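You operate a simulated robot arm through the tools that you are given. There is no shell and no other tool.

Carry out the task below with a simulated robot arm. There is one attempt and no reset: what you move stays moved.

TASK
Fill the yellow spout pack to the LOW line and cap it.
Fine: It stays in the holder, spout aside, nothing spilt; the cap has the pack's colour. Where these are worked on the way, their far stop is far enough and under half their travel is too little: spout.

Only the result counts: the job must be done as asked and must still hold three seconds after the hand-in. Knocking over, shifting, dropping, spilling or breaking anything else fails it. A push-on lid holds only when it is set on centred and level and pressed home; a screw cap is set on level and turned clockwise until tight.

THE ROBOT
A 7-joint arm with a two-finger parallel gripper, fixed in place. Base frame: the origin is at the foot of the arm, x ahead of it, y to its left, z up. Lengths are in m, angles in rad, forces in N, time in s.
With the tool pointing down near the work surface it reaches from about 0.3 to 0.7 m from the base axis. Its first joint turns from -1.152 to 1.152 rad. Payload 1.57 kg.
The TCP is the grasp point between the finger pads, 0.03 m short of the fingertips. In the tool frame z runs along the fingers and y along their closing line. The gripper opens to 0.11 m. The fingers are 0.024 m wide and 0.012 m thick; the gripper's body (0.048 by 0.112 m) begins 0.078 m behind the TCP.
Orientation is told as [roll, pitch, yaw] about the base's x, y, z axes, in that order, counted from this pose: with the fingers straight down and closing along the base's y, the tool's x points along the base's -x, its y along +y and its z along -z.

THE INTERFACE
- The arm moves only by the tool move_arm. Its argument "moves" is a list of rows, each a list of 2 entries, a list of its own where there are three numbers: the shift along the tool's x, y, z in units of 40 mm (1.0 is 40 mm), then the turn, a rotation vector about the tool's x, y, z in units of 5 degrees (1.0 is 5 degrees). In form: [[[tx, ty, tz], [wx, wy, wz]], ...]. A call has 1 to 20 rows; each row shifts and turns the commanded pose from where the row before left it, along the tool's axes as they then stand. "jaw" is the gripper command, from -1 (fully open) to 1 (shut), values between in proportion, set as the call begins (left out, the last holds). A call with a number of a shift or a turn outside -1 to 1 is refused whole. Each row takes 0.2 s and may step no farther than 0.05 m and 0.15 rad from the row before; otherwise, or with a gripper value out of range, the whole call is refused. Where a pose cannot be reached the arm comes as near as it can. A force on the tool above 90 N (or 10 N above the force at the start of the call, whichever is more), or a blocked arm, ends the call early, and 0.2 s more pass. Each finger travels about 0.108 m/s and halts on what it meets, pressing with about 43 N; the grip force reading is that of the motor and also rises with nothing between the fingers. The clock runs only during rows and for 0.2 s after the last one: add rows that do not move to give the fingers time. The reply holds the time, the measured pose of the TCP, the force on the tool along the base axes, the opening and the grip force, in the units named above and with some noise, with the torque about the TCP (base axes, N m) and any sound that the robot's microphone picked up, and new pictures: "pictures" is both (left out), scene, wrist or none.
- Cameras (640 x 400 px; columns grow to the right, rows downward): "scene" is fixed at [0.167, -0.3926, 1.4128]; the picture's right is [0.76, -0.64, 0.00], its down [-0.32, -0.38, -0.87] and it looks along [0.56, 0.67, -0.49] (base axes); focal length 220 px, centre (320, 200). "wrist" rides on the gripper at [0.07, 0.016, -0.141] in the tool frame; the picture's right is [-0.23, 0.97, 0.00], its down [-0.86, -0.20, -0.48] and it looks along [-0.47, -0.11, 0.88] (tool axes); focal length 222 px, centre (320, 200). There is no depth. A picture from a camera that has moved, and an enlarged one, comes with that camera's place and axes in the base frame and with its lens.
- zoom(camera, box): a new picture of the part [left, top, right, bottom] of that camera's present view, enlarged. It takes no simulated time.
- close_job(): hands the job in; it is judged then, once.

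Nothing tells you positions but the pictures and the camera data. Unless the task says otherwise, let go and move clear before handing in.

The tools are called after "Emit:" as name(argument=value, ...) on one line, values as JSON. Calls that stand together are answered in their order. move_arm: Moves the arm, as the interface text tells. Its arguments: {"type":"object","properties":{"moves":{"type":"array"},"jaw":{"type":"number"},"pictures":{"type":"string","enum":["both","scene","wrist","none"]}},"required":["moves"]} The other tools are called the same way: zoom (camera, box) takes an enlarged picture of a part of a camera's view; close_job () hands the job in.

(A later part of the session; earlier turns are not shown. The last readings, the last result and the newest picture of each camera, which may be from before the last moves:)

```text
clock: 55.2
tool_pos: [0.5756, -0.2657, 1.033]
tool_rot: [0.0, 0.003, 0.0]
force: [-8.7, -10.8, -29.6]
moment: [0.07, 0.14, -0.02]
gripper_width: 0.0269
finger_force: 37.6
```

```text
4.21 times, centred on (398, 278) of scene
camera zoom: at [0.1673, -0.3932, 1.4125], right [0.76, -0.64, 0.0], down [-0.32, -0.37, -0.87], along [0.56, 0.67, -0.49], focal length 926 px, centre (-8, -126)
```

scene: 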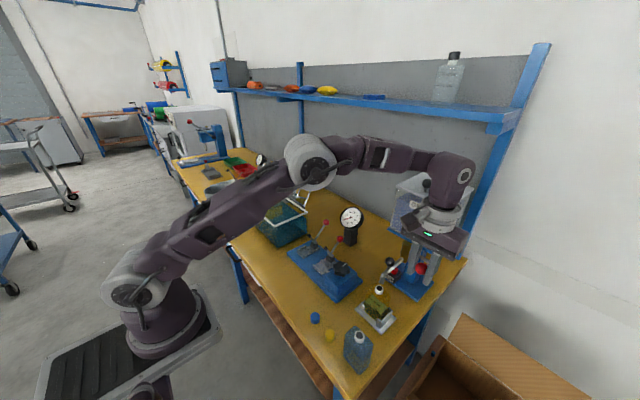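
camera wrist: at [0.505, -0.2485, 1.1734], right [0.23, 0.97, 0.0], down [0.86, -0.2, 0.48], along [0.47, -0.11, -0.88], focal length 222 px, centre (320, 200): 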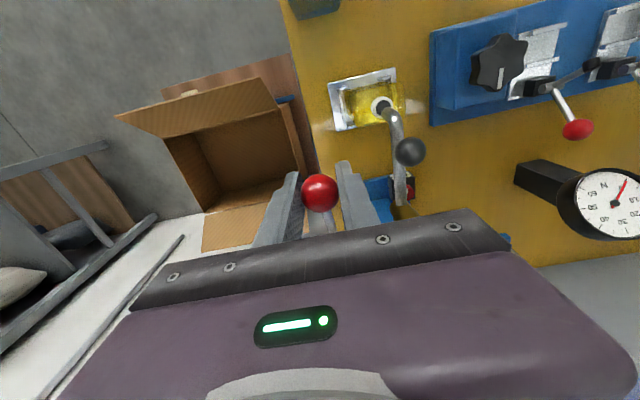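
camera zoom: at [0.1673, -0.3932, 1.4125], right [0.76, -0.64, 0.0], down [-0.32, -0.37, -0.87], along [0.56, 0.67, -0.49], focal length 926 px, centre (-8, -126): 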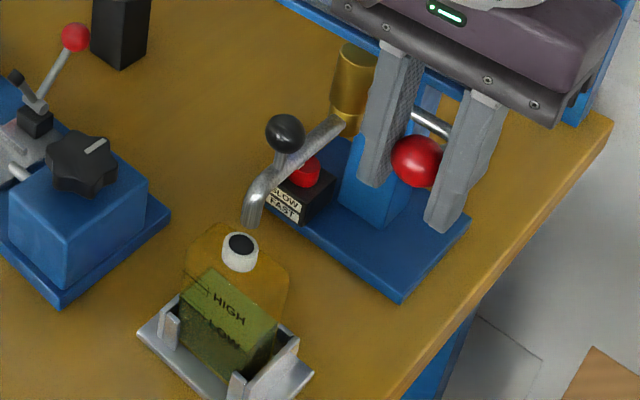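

The valve is closed against its stop. I'll open the jaw and rise clear of the ball.

Emit:
move_arm(moves=[[[0, 0, 0], [0, 0, 0]], [[0, 0, 0], [0, 0, 0]]], jaw=-0.2, pictures="none")

Emit:
move_arm(moves=[[[0, 0, -0.5], [0, 0, 0]], [[0, 0, -0.9], [0, 0, 0]], [[0, 0, -0.5], [0, 0, 0]], [[0, 0, 0], [0, 0, 0]]])

Emit:
zoom(camera="scene", box=[358, 230, 438, 325])

Emit:
zoom(camera="wrist", box=[220, 50, 460, 240])

```text
clock: 55.8
tool_pos: [0.5758, -0.2646, 1.0357]
tool_rot: [0.003, -0.001, 0.0]
force: [-0.7, -0.4, 0.3]
moment: [0.05, -0.04, -0.02]
gripper_width: 0.066
finger_force: 0.0
```

```text
clock: 56.8
tool_pos: [0.5752, -0.264, 1.1095]
tool_rot: [0.0, 0.0, 0.001]
force: [-0.5, -0.2, 0.3]
moment: [0.01, -0.01, 0.01]
gripper_width: 0.066
finger_force: 0.0
camera wrist: at [0.5051, -0.247, 1.2516], right [0.23, 0.97, 0.0], down [0.86, -0.2, 0.48], along [0.47, -0.11, -0.88], focal length 222 px, centre (320, 200)
```

scene: 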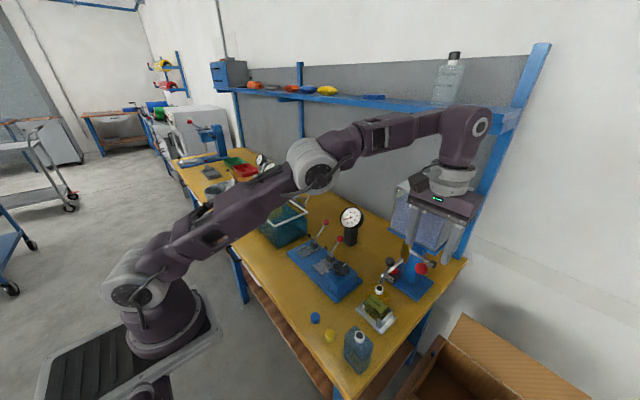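
wrist: 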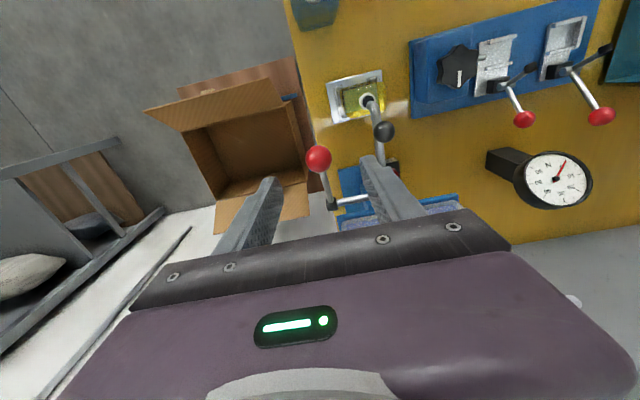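

```text
4.21 times, centred on (398, 278) of scene
camera zoom: at [0.167, -0.3926, 1.4128], right [0.76, -0.64, 0.0], down [-0.32, -0.38, -0.87], along [0.56, 0.67, -0.49], focal length 926 px, centre (-8, -126)
```

zoom: 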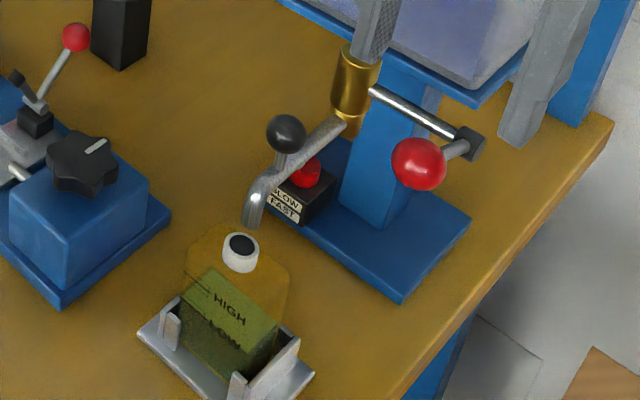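

```text
2.11 times, centred on (340, 145) of wrist
camera zoom: at [0.5051, -0.247, 1.2516], right [0.23, 0.97, 0.0], down [0.86, -0.2, 0.48], along [0.47, -0.11, -0.88], focal length 468 px, centre (278, 316)
```

zoom: 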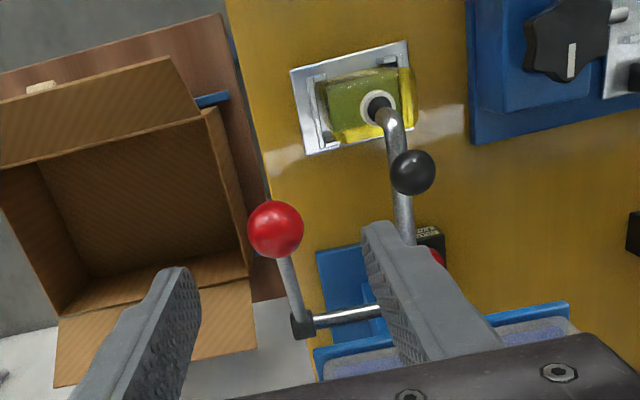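

The lever is back at its closed position with no flow. Next I'll swing the spout aside: straddle its knob, with the -y finger on the far side, and sweep it back towards +y then +x.

Emit:
move_arm(moves=[[[0.06, 0.713, 0], [0, 0, 0]], [[0.06, 0.713, 0], [0, 0, 0]], [[0.06, 0.713, 0], [0, 0, 0]], [[0, 0, 0], [0, 0, 0]]])

Emit:
zoom(camera="wrist", box=[200, 50, 440, 240])

```text
clock: 57.8
tool_pos: [0.568, -0.1807, 1.1097]
tool_rot: [-0.001, 0.0, 0.001]
force: [0.1, 0.2, 0.0]
moment: [0.0, -0.02, 0.0]
gripper_width: 0.0661
finger_force: 0.0
camera wrist: at [0.4978, -0.164, 1.2505], right [0.23, 0.97, 0.0], down [0.86, -0.2, 0.48], along [0.47, -0.11, -0.88], focal length 222 px, centre (320, 200)
```

scene: 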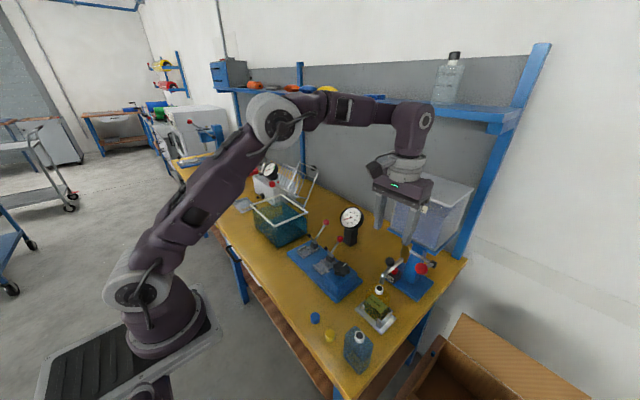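
wrist: 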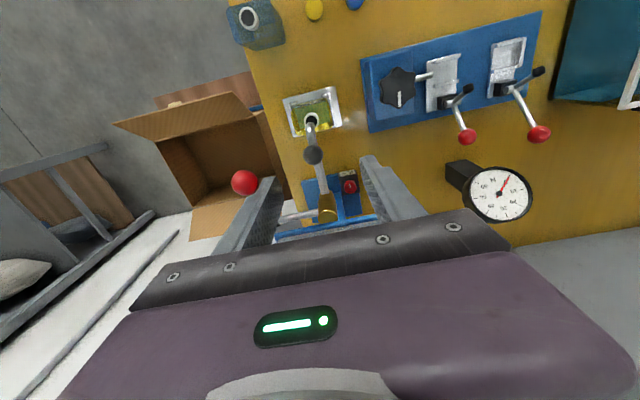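

```text
2.11 times, centred on (320, 145) of wrist
camera zoom: at [0.4978, -0.164, 1.2505], right [0.23, 0.97, 0.0], down [0.86, -0.2, 0.48], along [0.47, -0.11, -0.88], focal length 468 px, centre (320, 316)
```

zoom: 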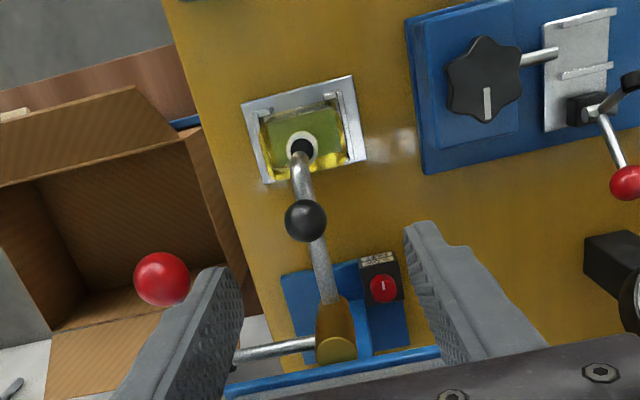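

The knob sits between the fingers. I'll descend so the fingertips are level with the pipe.

Emit:
move_arm(moves=[[[0, 0.03, 0.82], [0, 0, 0]], [[0, 0, 0.82], [0, 0, 0]], [[0, 0, 0.82], [0, 0, 0]], [[0, 0, 0.82], [0, 0, 0]], [[0, 0, 0], [0, 0, 0]]])

Emit:
zoom(camera="wrist", box=[200, 50, 440, 240])

Emit:
zoom(camera="scene", box=[350, 220, 450, 325])

```text
clock: 59.0
tool_pos: [0.5658, -0.178, 0.9772]
tool_rot: [0.001, 0.001, 0.002]
force: [0.2, 0.3, 0.2]
moment: [0.01, 0.0, -0.02]
gripper_width: 0.0663
finger_force: 0.2
camera wrist: at [0.4957, -0.1614, 1.1187], right [0.23, 0.97, 0.0], down [0.86, -0.2, 0.48], along [0.47, -0.11, -0.88], focal length 222 px, centre (320, 200)
```

scene: 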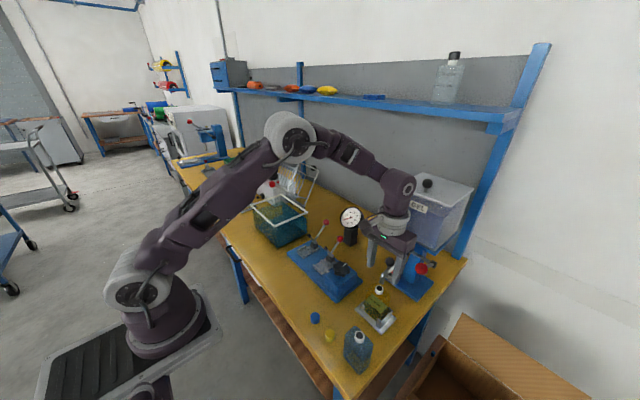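
wrist: 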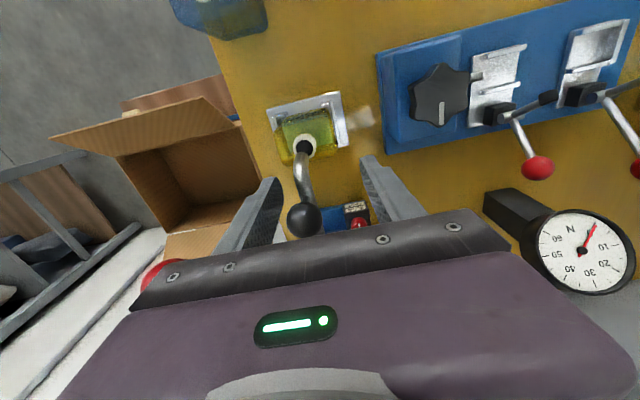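

```text
2.11 times, centred on (320, 145) of wrist
camera zoom: at [0.4957, -0.1614, 1.1187], right [0.23, 0.97, 0.0], down [0.86, -0.2, 0.48], along [0.47, -0.11, -0.88], focal length 468 px, centre (320, 316)
```

zoom: 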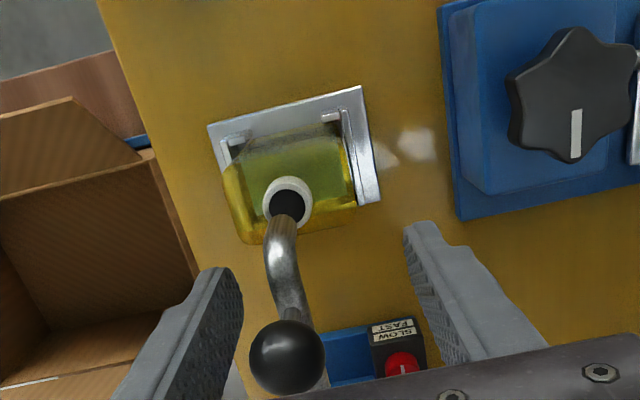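

```text
3.81 times, centred on (400, 272) of scene
camera zoom: at [0.167, -0.3926, 1.4128], right [0.76, -0.64, 0.0], down [-0.32, -0.38, -0.87], along [0.56, 0.67, -0.49], focal length 838 px, centre (15, -76)
```

zoom: 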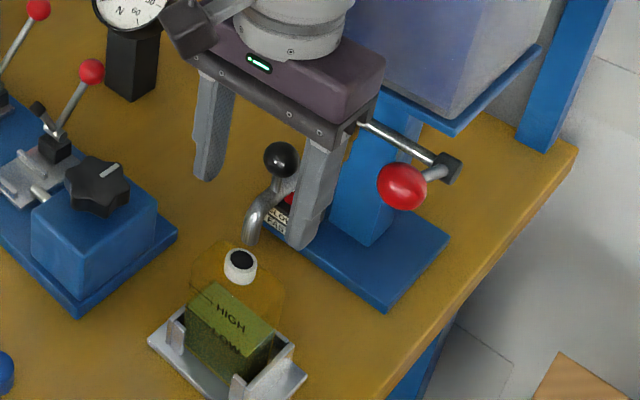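

I'll sweep the first half of the return arc slowly.

Emit:
move_arm(moves=[[[0.016, 0.335, 0], [0, 0, 0]], [[0.016, 0.335, 0], [0, 0, 0]], [[-0.006, 0.26, 0], [0, 0, 0]], [[-0.006, 0.26, 0], [0, 0, 0]], [[-0.07, 0.28, 0], [0, 0, 0]], [[-0.07, 0.28, 0], [0, 0, 0]], [[-0.16, 0.25, 0], [0, 0, 0]], [[-0.16, 0.25, 0], [0, 0, 0]], [[0, 0, 0], [0, 0, 0]]])

Emit:
zoom(camera="scene", box=[340, 200, 450, 325])

Emit:
zoom(camera="wrist", box=[150, 50, 450, 250])

```text
clock: 61.0
tool_pos: [0.5855, -0.0889, 0.9777]
tool_rot: [0.001, 0.001, 0.001]
force: [0.3, 0.3, -0.5]
moment: [0.0, -0.01, 0.02]
gripper_width: 0.0661
finger_force: 0.1
camera wrist: at [0.5154, -0.0721, 1.1199], right [0.23, 0.97, 0.0], down [0.86, -0.2, 0.48], along [0.47, -0.11, -0.88], focal length 222 px, centre (320, 200)
```

scene: 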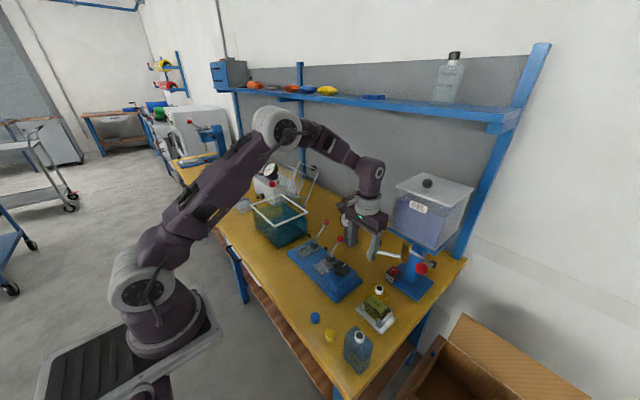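
wrist: 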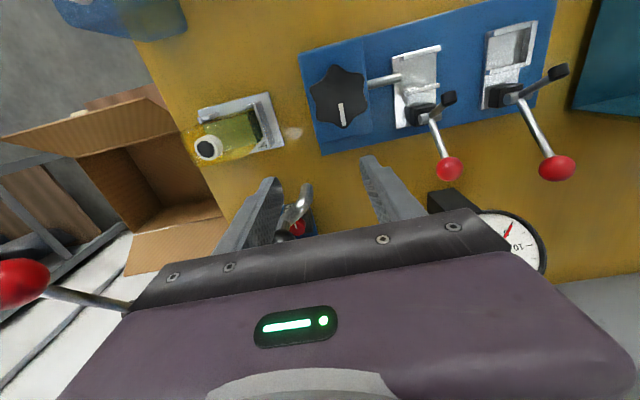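

```text
3.20 times, centred on (395, 262) of scene
camera zoom: at [0.1671, -0.3926, 1.4128], right [0.76, -0.64, 0.0], down [-0.32, -0.38, -0.87], along [0.56, 0.67, -0.49], focal length 704 px, centre (80, 0)
```

zoom: 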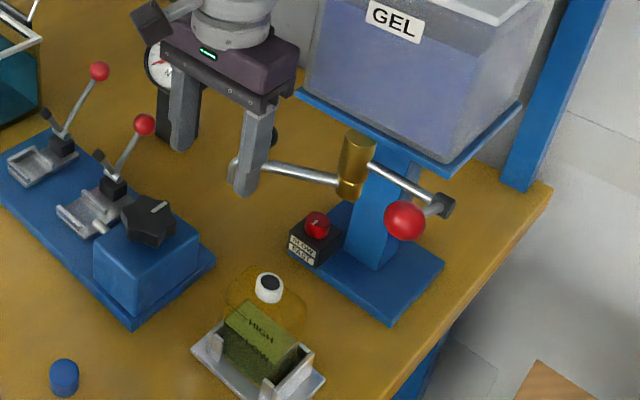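

```text
2.00 times, centred on (300, 150) of wrist
camera zoom: at [0.5154, -0.0721, 1.1199], right [0.23, 0.97, 0.0], down [0.86, -0.2, 0.48], along [0.47, -0.11, -0.88], focal length 444 px, centre (360, 300)
```

zoom: 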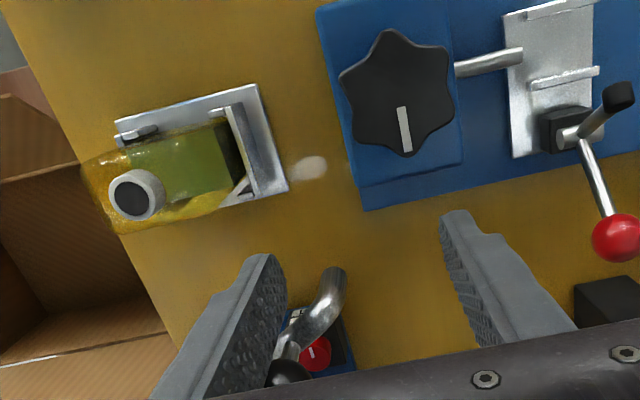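

The spout is swinging away. I'll continue to its aside stop.

Emit:
move_arm(moves=[[[-0.23, 0.22, 0], [0, 0, 0]], [[-0.23, 0.22, 0], [0, 0, 0]], [[-0.3, 0.14, 0], [0, 0, 0]], [[-0.3, 0.14, 0], [0, 0, 0]], [[-0.05, 0, 0], [0, 0, 0]], [[0, 0, 0], [0, 0, 0]]])

Emit:
zoom(camera="scene", box=[340, 200, 450, 325])

Emit:
zoom(camera="wrist", box=[150, 50, 450, 250])

```text
clock: 62.4
tool_pos: [0.6271, -0.0604, 0.9787]
tool_rot: [-0.001, 0.009, -0.001]
force: [-34.2, 0.1, 4.4]
moment: [-0.17, -0.72, -1.71]
gripper_width: 0.0664
finger_force: 0.3
camera wrist: at [0.5579, -0.0426, 1.1206], right [0.23, 0.97, 0.0], down [0.86, -0.2, 0.47], along [0.46, -0.11, -0.88], focal length 222 px, centre (320, 200)
```

scene: 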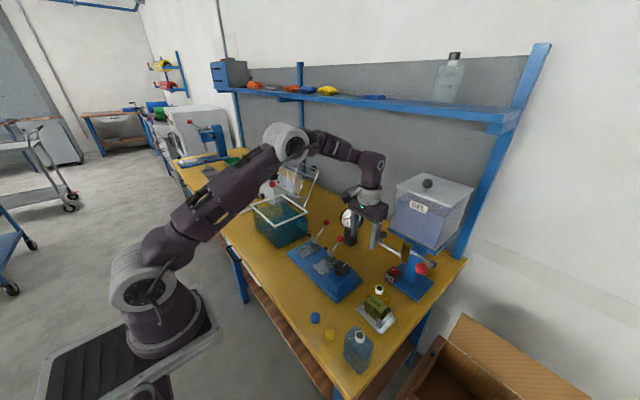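
wrist: 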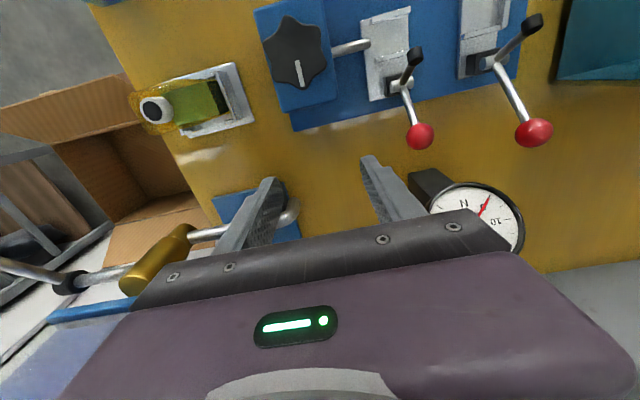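

```text
3.20 times, centred on (395, 262) of scene
camera zoom: at [0.166, -0.3926, 1.4129], right [0.76, -0.64, 0.0], down [-0.32, -0.38, -0.87], along [0.56, 0.67, -0.49], focal length 704 px, centre (80, 0)
```

zoom: 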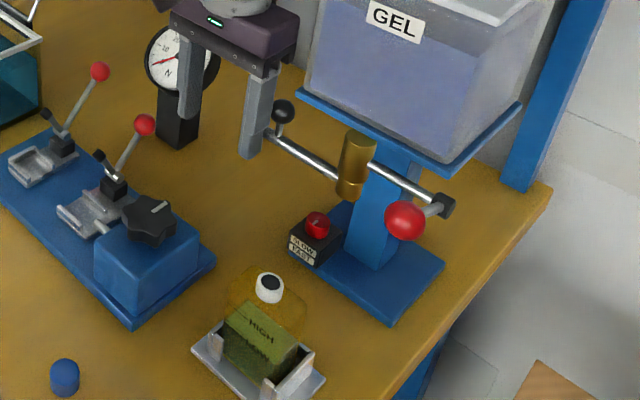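

```text
2.00 times, centred on (300, 150) of wrist
camera zoom: at [0.5579, -0.0426, 1.1206], right [0.23, 0.97, 0.0], down [0.86, -0.2, 0.47], along [0.46, -0.11, -0.88], focal length 444 px, centre (360, 300)
```

zoom: 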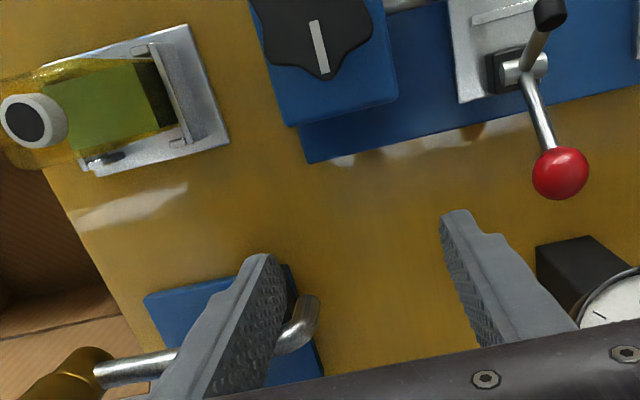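

The spout is back at its aside stop (34 N against it). I'll back off, rise, and head towards the yellow cap while turning the tool to yaw -90° so the fingers close along x there.

Emit:
move_arm(moves=[[[0.4, 0, 0], [0, 0, 0]], [[0.6, 0, -0.4], [0, 0, 0]], [[0.3, 0, -0.9], [0, 0, 0]], [[0.3, 0, -0.9], [0, 0, 0]], [[0.5, 0, -0.7], [0, 0, 0]], [[0.9, -0.1, 0], [0, 0, 0]], [[0.9, -0.1, 0], [0, 0, 0]], [[0, 0, 0], [0, 0, 1]], [[0, 0, 0], [0, 0, 1]], [[0, 0, 0], [0, 0, 1]], [[0, 0, 0], [0, 0, 1]], [[0, 0, 0], [0, 0, 1]], [[0, 0, 0], [0, 0, 1]], [[0, 0, 0], [0, 0, 1]], [[0, 0, 0], [0, 0, 1]], [[0, 0, 0], [0, 0, 1]], [[0, 0, 0], [0, 0, 1]], [[0, 0, 0], [0, 0, 1]], [[0, 0, 0], [0, 0, 1]]])

Emit:
zoom(camera="scene", box=[280, 220, 440, 380])

```text
clock: 66.4
tool_pos: [0.4751, -0.0685, 1.095]
tool_rot: [-0.001, -0.002, -1.05]
force: [-0.2, 0.5, 0.6]
moment: [-0.01, 0.02, 0.01]
gripper_width: 0.0659
finger_force: 0.0
camera wrist: at [0.4531, 0.0017, 1.2368], right [0.96, 0.29, 0.0], down [0.25, -0.84, 0.48], along [0.14, -0.46, -0.88], focal length 222 px, centre (320, 200)
```

scene: 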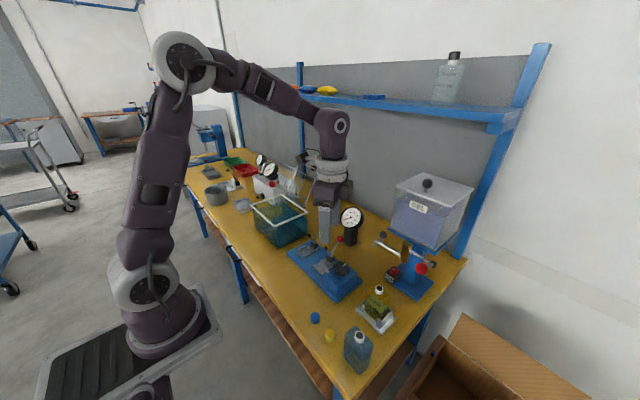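
wrist: 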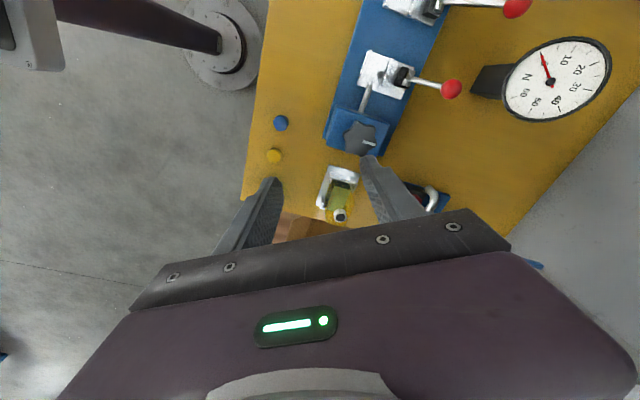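

```text
2.50 times, centred on (360, 300) of scene
camera zoom: at [0.167, -0.3926, 1.4128], right [0.76, -0.64, 0.0], down [-0.32, -0.38, -0.87], along [0.56, 0.67, -0.49], focal length 550 px, centre (220, -50)
```

zoom: 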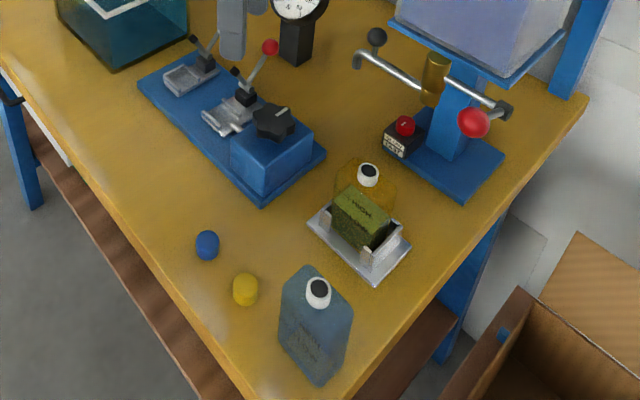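

Spout aside, lever up, pack upright. I'll finish the yaw to -90° and go above the yellow cap.

Emit:
move_arm(moves=[[[0, 0, 0], [0, 0, 1]], [[0, 0, 0], [0, 0, 1]], [[0, 0, 0], [0, 0, 1]], [[0, 0, 0], [0, 0, 1]], [[0, 0, 0], [0, 0, 1]], [[0, 0, 0], [0, 0, 1]], [[-0.52, -0.435, 0.6], [0, 0, 0]], [[-0.52, -0.435, 0.6], [0, 0, 0]], [[-0.52, -0.435, 0.6], [0, 0, 0]], [[-0.52, -0.435, 0.6], [0, 0, 0]], [[0, 0, 0], [0, 0, 0]]], jaw=-0.05)

Emit:
zoom(camera="wrist", box=[220, 60, 420, 220])

Emit:
zoom(camera="scene", box=[370, 300, 378, 308])

Emit:
zoom(camera="scene", box=[318, 320, 342, 344])

```text
clock: 68.8
tool_pos: [0.4017, -0.1508, 0.9964]
tool_rot: [0.0, -0.002, -1.572]
force: [0.1, -0.6, 0.0]
moment: [-0.01, 0.05, -0.01]
gripper_width: 0.0577
finger_force: 0.1
camera wrist: at [0.4175, -0.0798, 1.1384], right [0.97, -0.23, 0.0], down [-0.2, -0.86, 0.48], along [-0.11, -0.47, -0.88], focal length 222 px, centre (320, 200)
```

scene: 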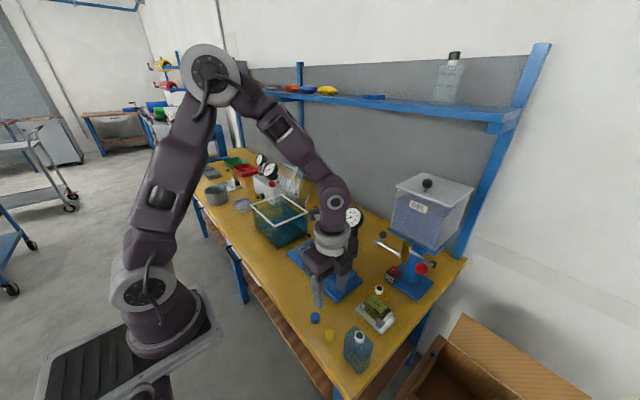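
wrist: 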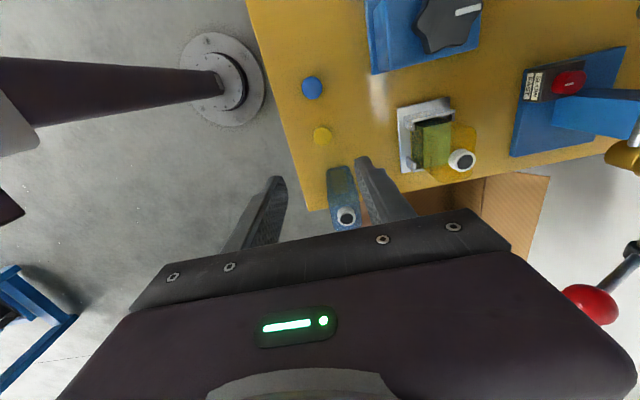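

```text
2.50 times, centred on (320, 140) of wrist
camera zoom: at [0.4175, -0.0798, 1.1384], right [0.97, -0.23, 0.0], down [-0.2, -0.86, 0.48], along [-0.11, -0.47, -0.88], focal length 555 px, centre (320, 350)
```

zoom: 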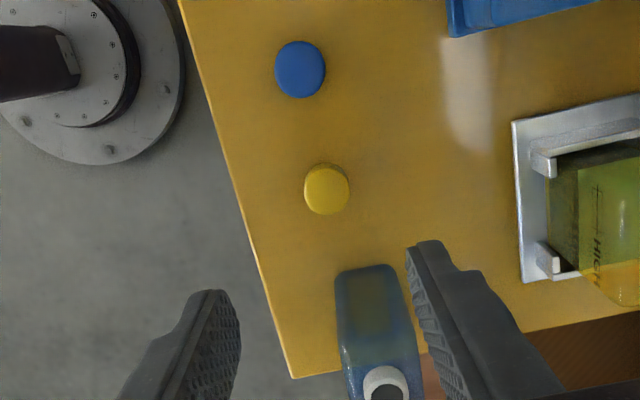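

```text
16.00 times, centred on (374, 304) of scene
camera zoom: at [0.167, -0.3927, 1.4128], right [0.76, -0.64, 0.0], down [-0.32, -0.38, -0.87], along [0.56, 0.67, -0.49], focal length 3518 px, centre (-544, -1464)
```

zoom: 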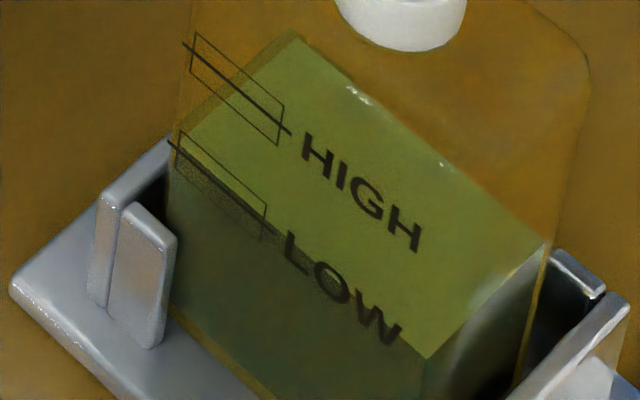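

```text
16.00 times, centred on (330, 332) of scene
camera zoom: at [0.167, -0.3927, 1.4128], right [0.76, -0.64, 0.0], down [-0.32, -0.38, -0.87], along [0.56, 0.67, -0.49], focal length 3518 px, centre (160, -1912)
```

zoom: 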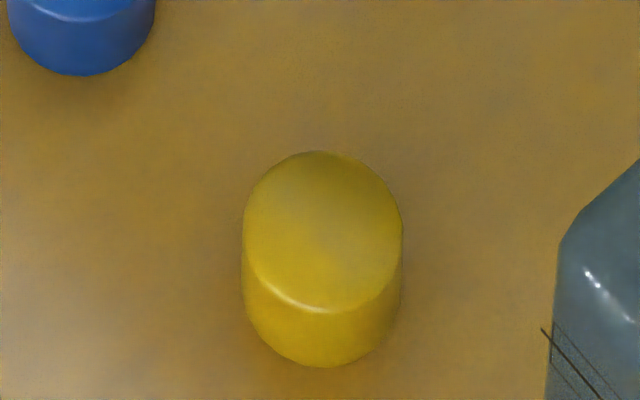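

The gel edge coincides with the LOW line. The cap centre is at (0.4045, -0.153), its top at z=0.8135. I'll descend around it with the fingertips about 6 mm above the bench.

Emit:
move_arm(moves=[[[-0.055, 0.07, 0.9], [0, 0, 0]], [[0, 0, 0.9], [0, 0, 0]], [[0, 0, 0.9], [0, 0, 0]], [[0, 0, 0.9], [0, 0, 0]], [[0, 0, 0], [0, 0, 0]]])

Emit:
zoom(camera="wrist", box=[220, 100, 420, 240])

Emit:
zoom(camera="scene", box=[300, 290, 370, 360])

```text
clock: 70.0
tool_pos: [0.407, -0.1519, 0.8519]
tool_rot: [0.0, -0.001, -1.57]
force: [0.0, 0.1, -0.1]
moment: [-0.02, 0.03, 0.01]
gripper_width: 0.0578
finger_force: 0.1
camera wrist: at [0.4219, -0.0818, 0.9931], right [0.97, -0.23, 0.0], down [-0.2, -0.86, 0.48], along [-0.11, -0.47, -0.88], focal length 222 px, centre (320, 200)
```

scene: 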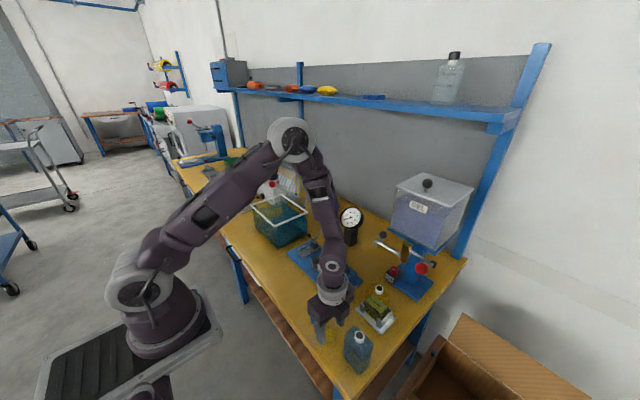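
wrist: 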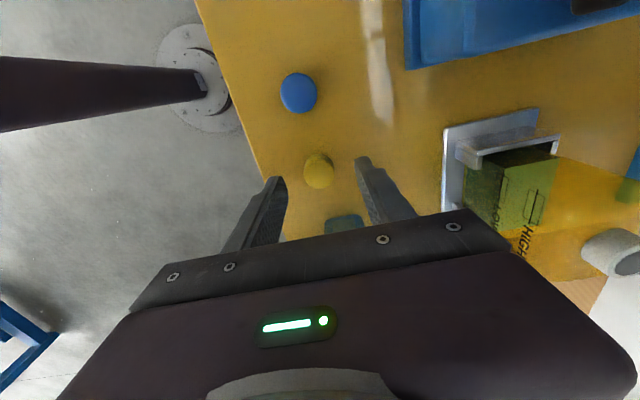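

```text
2.86 times, centred on (320, 170) of wrist
camera zoom: at [0.4219, -0.0818, 0.9931], right [0.97, -0.23, 0.0], down [-0.2, -0.86, 0.48], along [-0.11, -0.47, -0.88], focal length 635 px, centre (320, 286)
```

zoom: 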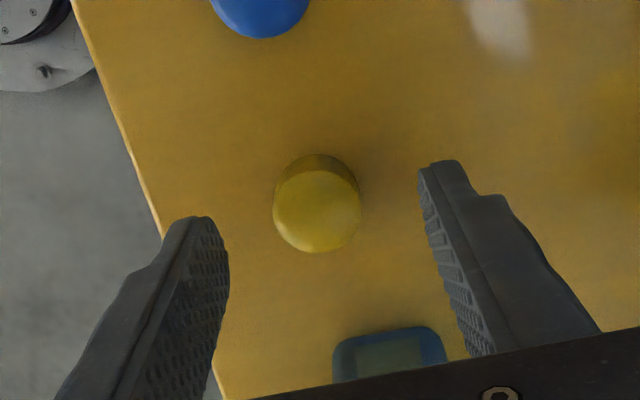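

```text
5.71 times, centred on (335, 325) of scene
camera zoom: at [0.167, -0.3927, 1.4128], right [0.76, -0.64, 0.0], down [-0.32, -0.38, -0.87], along [0.56, 0.67, -0.49], focal length 1256 px, centre (234, -514)
```

zoom: 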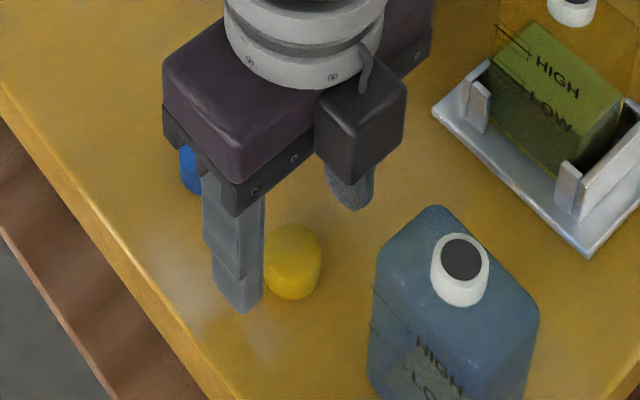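

The cap is well centred between the fingers. I'll make a final small correction, descend, and close.

Emit:
move_arm(moves=[[[-0.02, -0.06, 0.23], [0, 0, 0]], [[0, 0, 0.23], [0, 0, 0]], [[0, 0, 0], [0, 0, 0]]], pictures="none")

Emit:
move_arm(moves=[[[0, 0, 0], [0, 0, 0]], [[0, 0, 0], [0, 0, 0]], [[0, 0, 0], [0, 0, 0]]], jaw=1)

Emit:
zoom(camera="wrist", box=[220, 100, 420, 240])

Emit:
zoom(camera="scene", box=[300, 290, 370, 360])

```text
clock: 70.8
tool_pos: [0.4038, -0.152, 0.8348]
tool_rot: [0.0, -0.001, -1.571]
force: [0.1, 0.2, -0.6]
moment: [-0.02, 0.01, -0.01]
gripper_width: 0.0577
finger_force: 0.0
```

```text
clock: 71.6
tool_pos: [0.4048, -0.1516, 0.8344]
tool_rot: [0.0, 0.0, -1.57]
force: [-0.1, 0.0, -0.3]
moment: [0.02, 0.01, -0.02]
gripper_width: 0.0152
finger_force: 31.4
camera wrist: at [0.4203, -0.0822, 0.9766], right [0.97, -0.23, 0.0], down [-0.2, -0.86, 0.48], along [-0.11, -0.47, -0.88], focal length 222 px, centre (320, 200)
```

scene: 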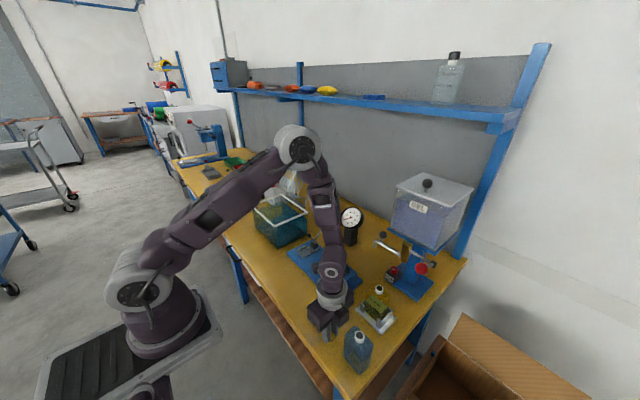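
wrist: 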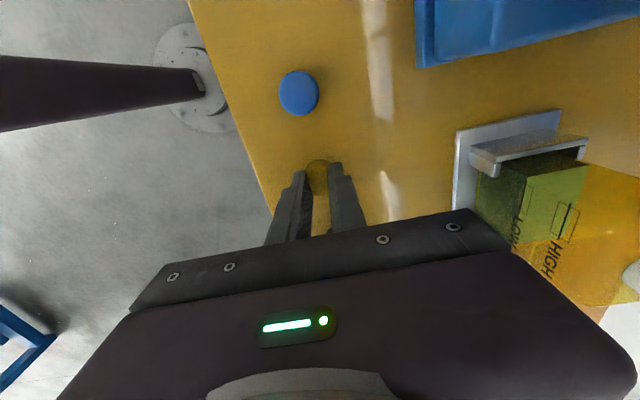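

```text
2.86 times, centred on (320, 170) of wrist
camera zoom: at [0.4203, -0.0822, 0.9766], right [0.97, -0.23, 0.0], down [-0.2, -0.86, 0.48], along [-0.11, -0.47, -0.88], focal length 635 px, centre (320, 286)
```

zoom: 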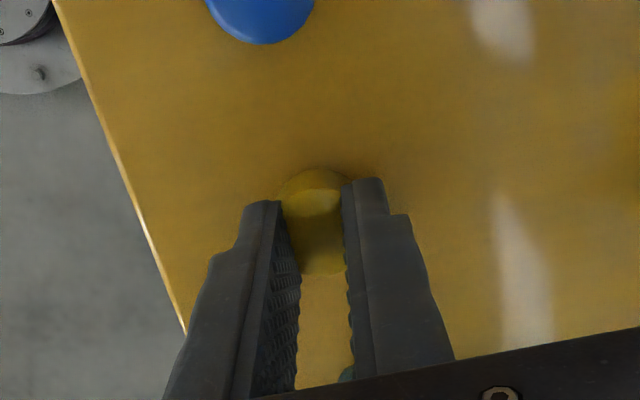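

```text
5.71 times, centred on (335, 325) of scene
camera zoom: at [0.167, -0.3926, 1.4128], right [0.76, -0.64, 0.0], down [-0.32, -0.38, -0.87], along [0.56, 0.67, -0.49], focal length 1256 px, centre (234, -514)
```

zoom: 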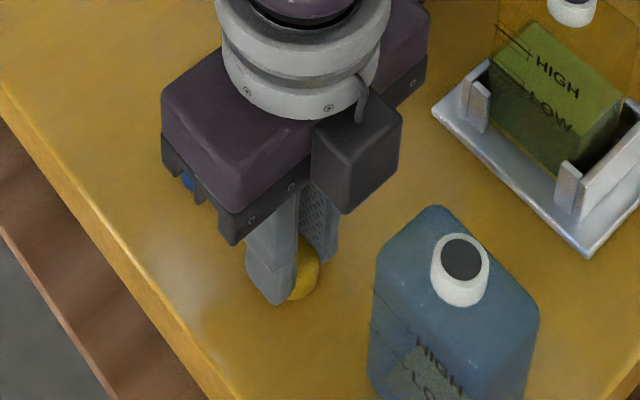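

The grip reads 15 mm, narrower than the 27 mm cap. I'll look closely at how the cap sits in the fingers.

Emit:
zoom(camera="wrist", box=[295, 145, 345, 195])

Emit:
zoom(camera="scene", box=[318, 325, 342, 350])

```text
8.00 times, centred on (320, 170) of wrist
camera zoom: at [0.4203, -0.0822, 0.9766], right [0.97, -0.23, 0.0], down [-0.2, -0.86, 0.48], along [-0.11, -0.47, -0.88], focal length 1777 px, centre (320, 440)
```

zoom: 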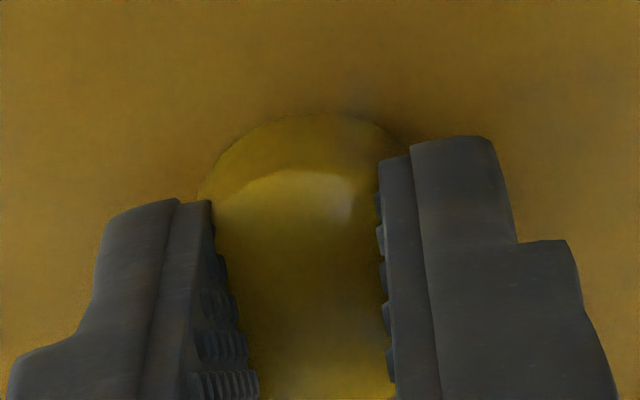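

```text
16.00 times, centred on (330, 338) of scene
camera zoom: at [0.167, -0.3926, 1.4128], right [0.76, -0.64, 0.0], down [-0.32, -0.38, -0.87], along [0.56, 0.67, -0.49], focal length 3518 px, centre (160, -2000)
```

zoom: 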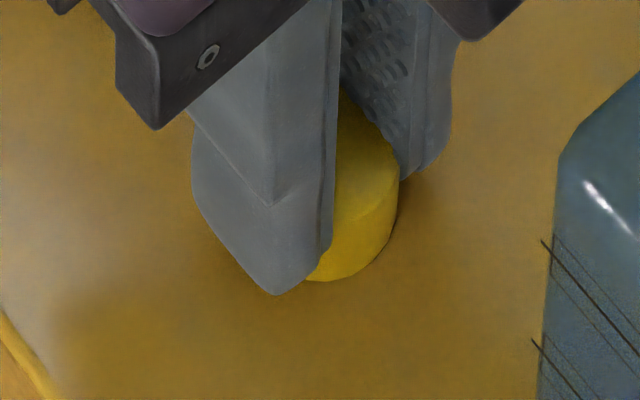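

The cap squeezes visibly under full grip force. I'll relax to a position-limited, gentler grip at a width target of about 25.5 mm and see what width it holds.

Emit:
move_arm(moves=[[[0, 0, 0], [0, 0, 0]], [[0, 0, 0], [0, 0, 0]], [[0, 0, 0], [0, 0, 0]]], jaw=0.535, pictures="wrist")

Emit:
zoom(camera="wrist", box=[295, 145, 345, 195])

Emit:
zoom(camera="scene", box=[318, 325, 342, 350])

```text
clock: 72.4
tool_pos: [0.4045, -0.1515, 0.8359]
tool_rot: [0.0, 0.001, -1.571]
force: [0.2, 0.3, -0.5]
moment: [-0.02, -0.01, 0.01]
gripper_width: 0.0261
finger_force: 0.5
camera wrist: at [0.4203, -0.0822, 0.9766], right [0.97, -0.23, 0.0], down [-0.2, -0.86, 0.48], along [-0.11, -0.47, -0.88], focal length 222 px, centre (320, 200)
```

wrist: 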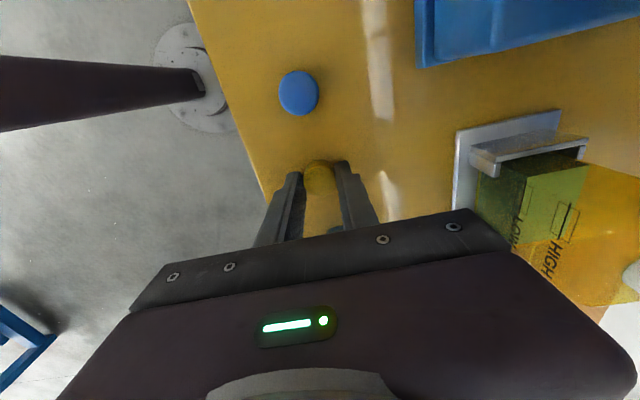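

```text
8.00 times, centred on (320, 170) of wrist
camera zoom: at [0.4203, -0.0822, 0.9766], right [0.97, -0.23, 0.0], down [-0.2, -0.86, 0.48], along [-0.11, -0.47, -0.88], focal length 1777 px, centre (320, 440)
```

zoom: 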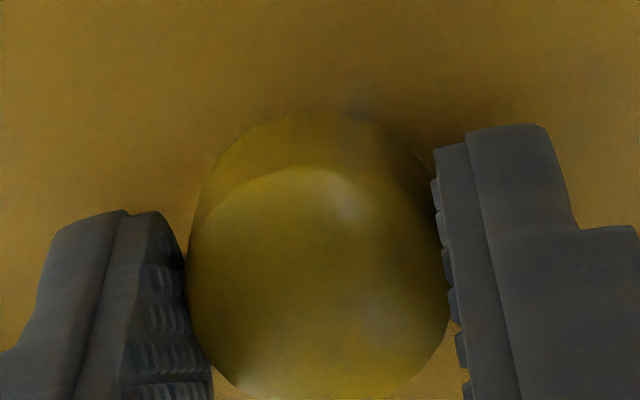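

```text
16.00 times, centred on (330, 338) of scene
camera zoom: at [0.167, -0.3926, 1.4128], right [0.76, -0.64, 0.0], down [-0.32, -0.38, -0.87], along [0.56, 0.67, -0.49], focal length 3518 px, centre (160, -2000)
```

zoom: 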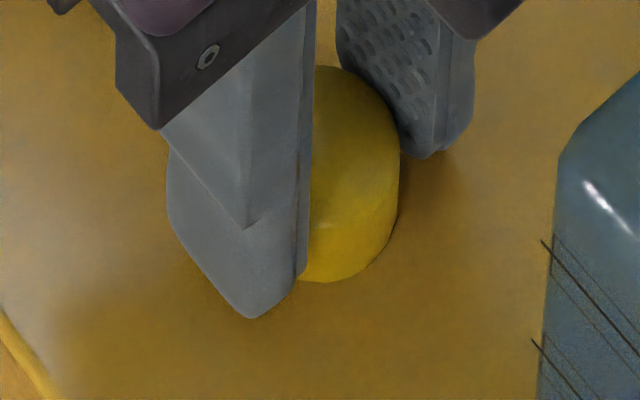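

At 26 mm the fingers just touch. I'll tighten modestly and read the width and force.

Emit:
move_arm(moves=[[[0, 0, 0], [0, 0, 0]], [[0, 0, 0], [0, 0, 0]]], jaw=0.6, pictures="none")

Emit:
move_arm(moves=[[[0, 0, 0], [0, 0, 0]], [[0, 0, 0], [0, 0, 0]]], jaw=0.7, pictures="none")

```text
clock: 73.0
tool_pos: [0.4037, -0.1529, 0.8344]
tool_rot: [0.0, -0.001, -1.572]
force: [-0.6, 0.3, 0.0]
moment: [0.0, 0.01, 0.01]
gripper_width: 0.0229
finger_force: 16.9
```

```text
clock: 73.6
tool_pos: [0.4045, -0.1508, 0.8347]
tool_rot: [0.0, 0.001, -1.572]
force: [0.1, -0.4, -0.9]
moment: [0.0, -0.01, 0.04]
gripper_width: 0.0197
finger_force: 24.1
```

The cap yields softly: 23 mm at 17 N and 20 mm at 24 N. I'll regrip slightly higher on the cap with a moderate grip, so the fingertips stay clear of the neck collar.

Emit:
move_arm(moves=[[[0, 0, 0], [0, 0, 0]], [[-0.03, 0, -0.075], [0, 0, 0]], [[0, 0, 0], [0, 0, 0]]], jaw=0.4, pictures="none")

Emit:
move_arm(moves=[[[0, 0, 0], [0, 0, 0]], [[0, 0, 0], [0, 0, 0]]], jaw=0.59, pictures="wrist")

Emit:
zoom(camera="wrist", box=[295, 145, 345, 195])

```text
clock: 74.4
tool_pos: [0.4046, -0.153, 0.838]
tool_rot: [-0.001, 0.0, -1.571]
force: [0.2, 0.6, -0.5]
moment: [-0.01, -0.04, 0.02]
gripper_width: 0.0329
finger_force: 0.1
```

```text
clock: 75.0
tool_pos: [0.4047, -0.1541, 0.8383]
tool_rot: [-0.001, 0.001, -1.57]
force: [0.7, 0.3, 1.6]
moment: [0.02, -0.02, 0.03]
gripper_width: 0.0236
finger_force: 0.9
camera wrist: at [0.4203, -0.0836, 0.9802], right [0.97, -0.23, 0.0], down [-0.2, -0.86, 0.48], along [-0.11, -0.47, -0.88], focal length 222 px, centre (320, 200)
```

wrist: 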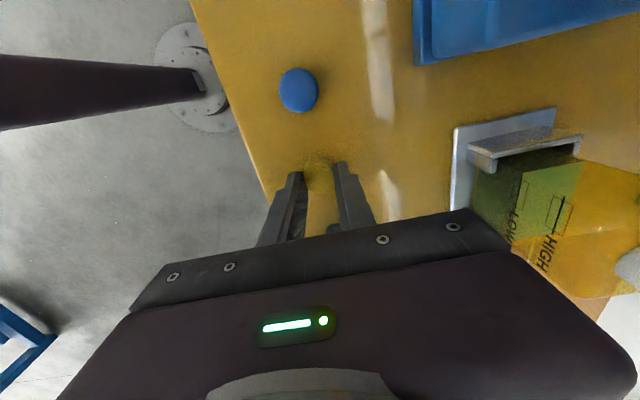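

```text
8.00 times, centred on (320, 170) of wrist
camera zoom: at [0.4203, -0.0836, 0.9802], right [0.97, -0.23, 0.0], down [-0.2, -0.86, 0.48], along [-0.11, -0.47, -0.88], focal length 1777 px, centre (320, 440)
```

zoom: 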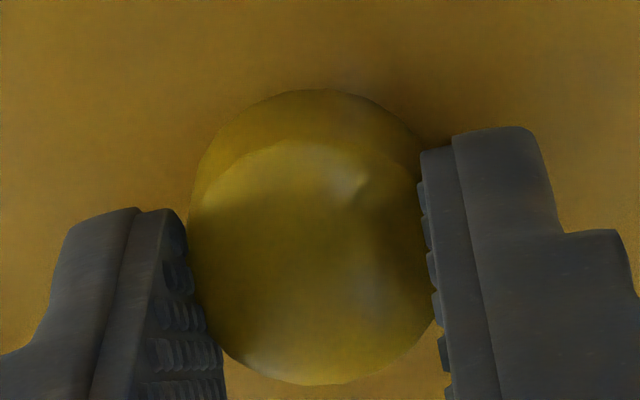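

The grip is too light that high up on the rounded edge. I'll go back down 4 mm and close again.

Emit:
move_arm(moves=[[[0, 0, 0], [0, 0, 0]], [[0.03, 0, 0.1], [0, 0, 0]], [[0, 0, 0], [0, 0, 0]]], jaw=0.4, pictures="none")

Emit:
move_arm(moves=[[[0, 0, 0], [0, 0, 0]], [[0, 0, 0], [0, 0, 0]]], jaw=0.6, pictures="wrist")

Emit:
zoom(camera="wrist", box=[295, 145, 345, 195])

```text
clock: 75.8
tool_pos: [0.4054, -0.1536, 0.8343]
tool_rot: [-0.001, 0.0, -1.571]
force: [-0.9, -1.0, 0.4]
moment: [-0.04, -0.01, -0.01]
gripper_width: 0.033
finger_force: 0.0
```

```text
clock: 76.4
tool_pos: [0.4055, -0.1526, 0.8347]
tool_rot: [-0.001, 0.0, -1.572]
force: [0.4, 0.2, 0.0]
moment: [0.01, 0.0, -0.02]
gripper_width: 0.0236
finger_force: 5.6
camera wrist: at [0.4204, -0.0831, 0.9764], right [0.97, -0.23, 0.0], down [-0.2, -0.86, 0.48], along [-0.11, -0.47, -0.88], focal length 222 px, centre (320, 200)
```

wrist: 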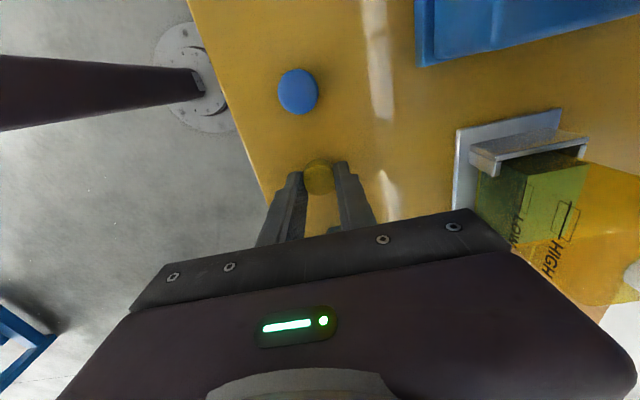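

```text
8.00 times, centred on (320, 170) of wrist
camera zoom: at [0.4204, -0.0831, 0.9764], right [0.97, -0.23, 0.0], down [-0.2, -0.86, 0.48], along [-0.11, -0.47, -0.88], focal length 1777 px, centre (320, 440)
```

zoom: 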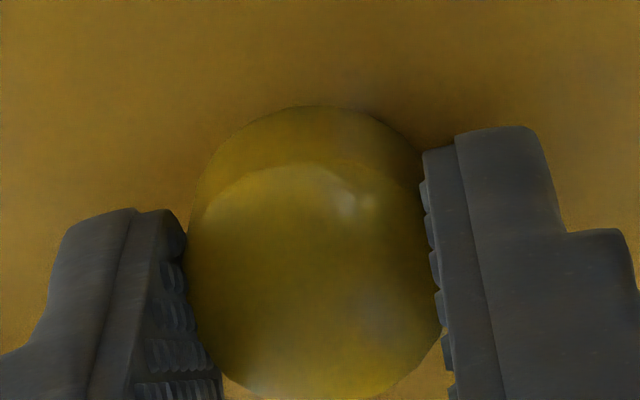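

I'll lift the cap a little to test the grip.

Emit:
move_arm(moves=[[[0, 0, -0.25], [0, 0, 0]], [[0, 0, -0.5], [0, 0, 0]], [[0, 0, 0], [0, 0, 0]]], pictures="wrist")

Emit:
zoom(camera="wrist", box=[280, 130, 360, 210])

Emit:
zoom(camera="scene", box=[310, 310, 350, 350])

```text
clock: 77.2
tool_pos: [0.4042, -0.1531, 0.8652]
tool_rot: [0.003, 0.0, -1.569]
force: [0.5, 1.2, -0.3]
moment: [-0.01, 0.01, 0.04]
gripper_width: 0.0238
finger_force: 6.3
camera wrist: at [0.4198, -0.0831, 1.0075], right [0.97, -0.23, 0.0], down [-0.2, -0.86, 0.48], along [-0.11, -0.47, -0.88], focal length 222 px, centre (320, 200)
```

wrist: 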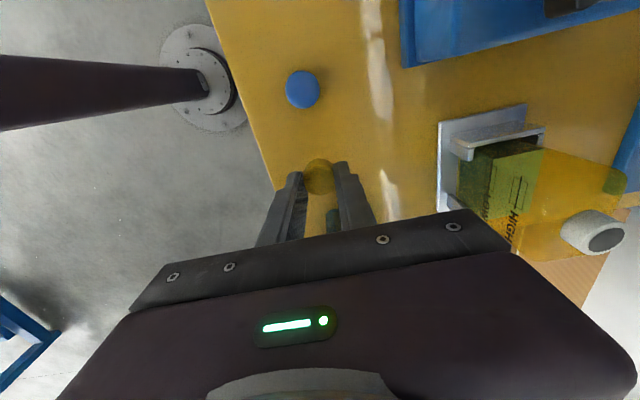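

```text
5.00 times, centred on (320, 170) of wrist
camera zoom: at [0.4198, -0.0831, 1.0075], right [0.97, -0.23, 0.0], down [-0.2, -0.86, 0.48], along [-0.11, -0.47, -0.88], focal length 1111 px, centre (320, 350)
```

zoom: 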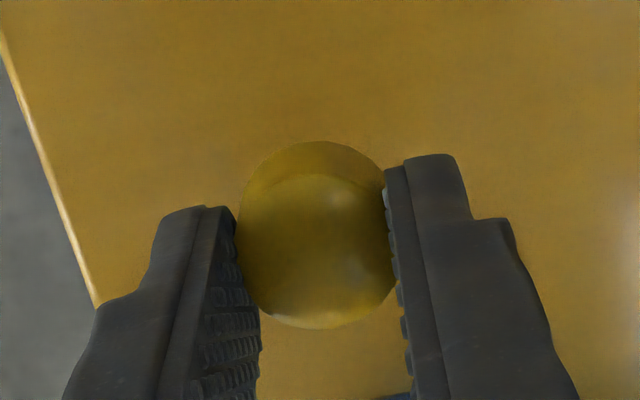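

```text
10.00 times, centred on (330, 330) of scene
camera zoom: at [0.167, -0.3926, 1.4128], right [0.76, -0.64, 0.0], down [-0.32, -0.38, -0.87], along [0.56, 0.67, -0.49], focal length 2199 px, centre (220, -1100)
```

zoom: 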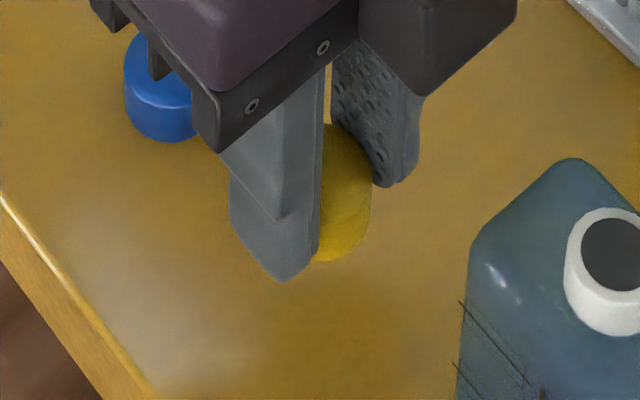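

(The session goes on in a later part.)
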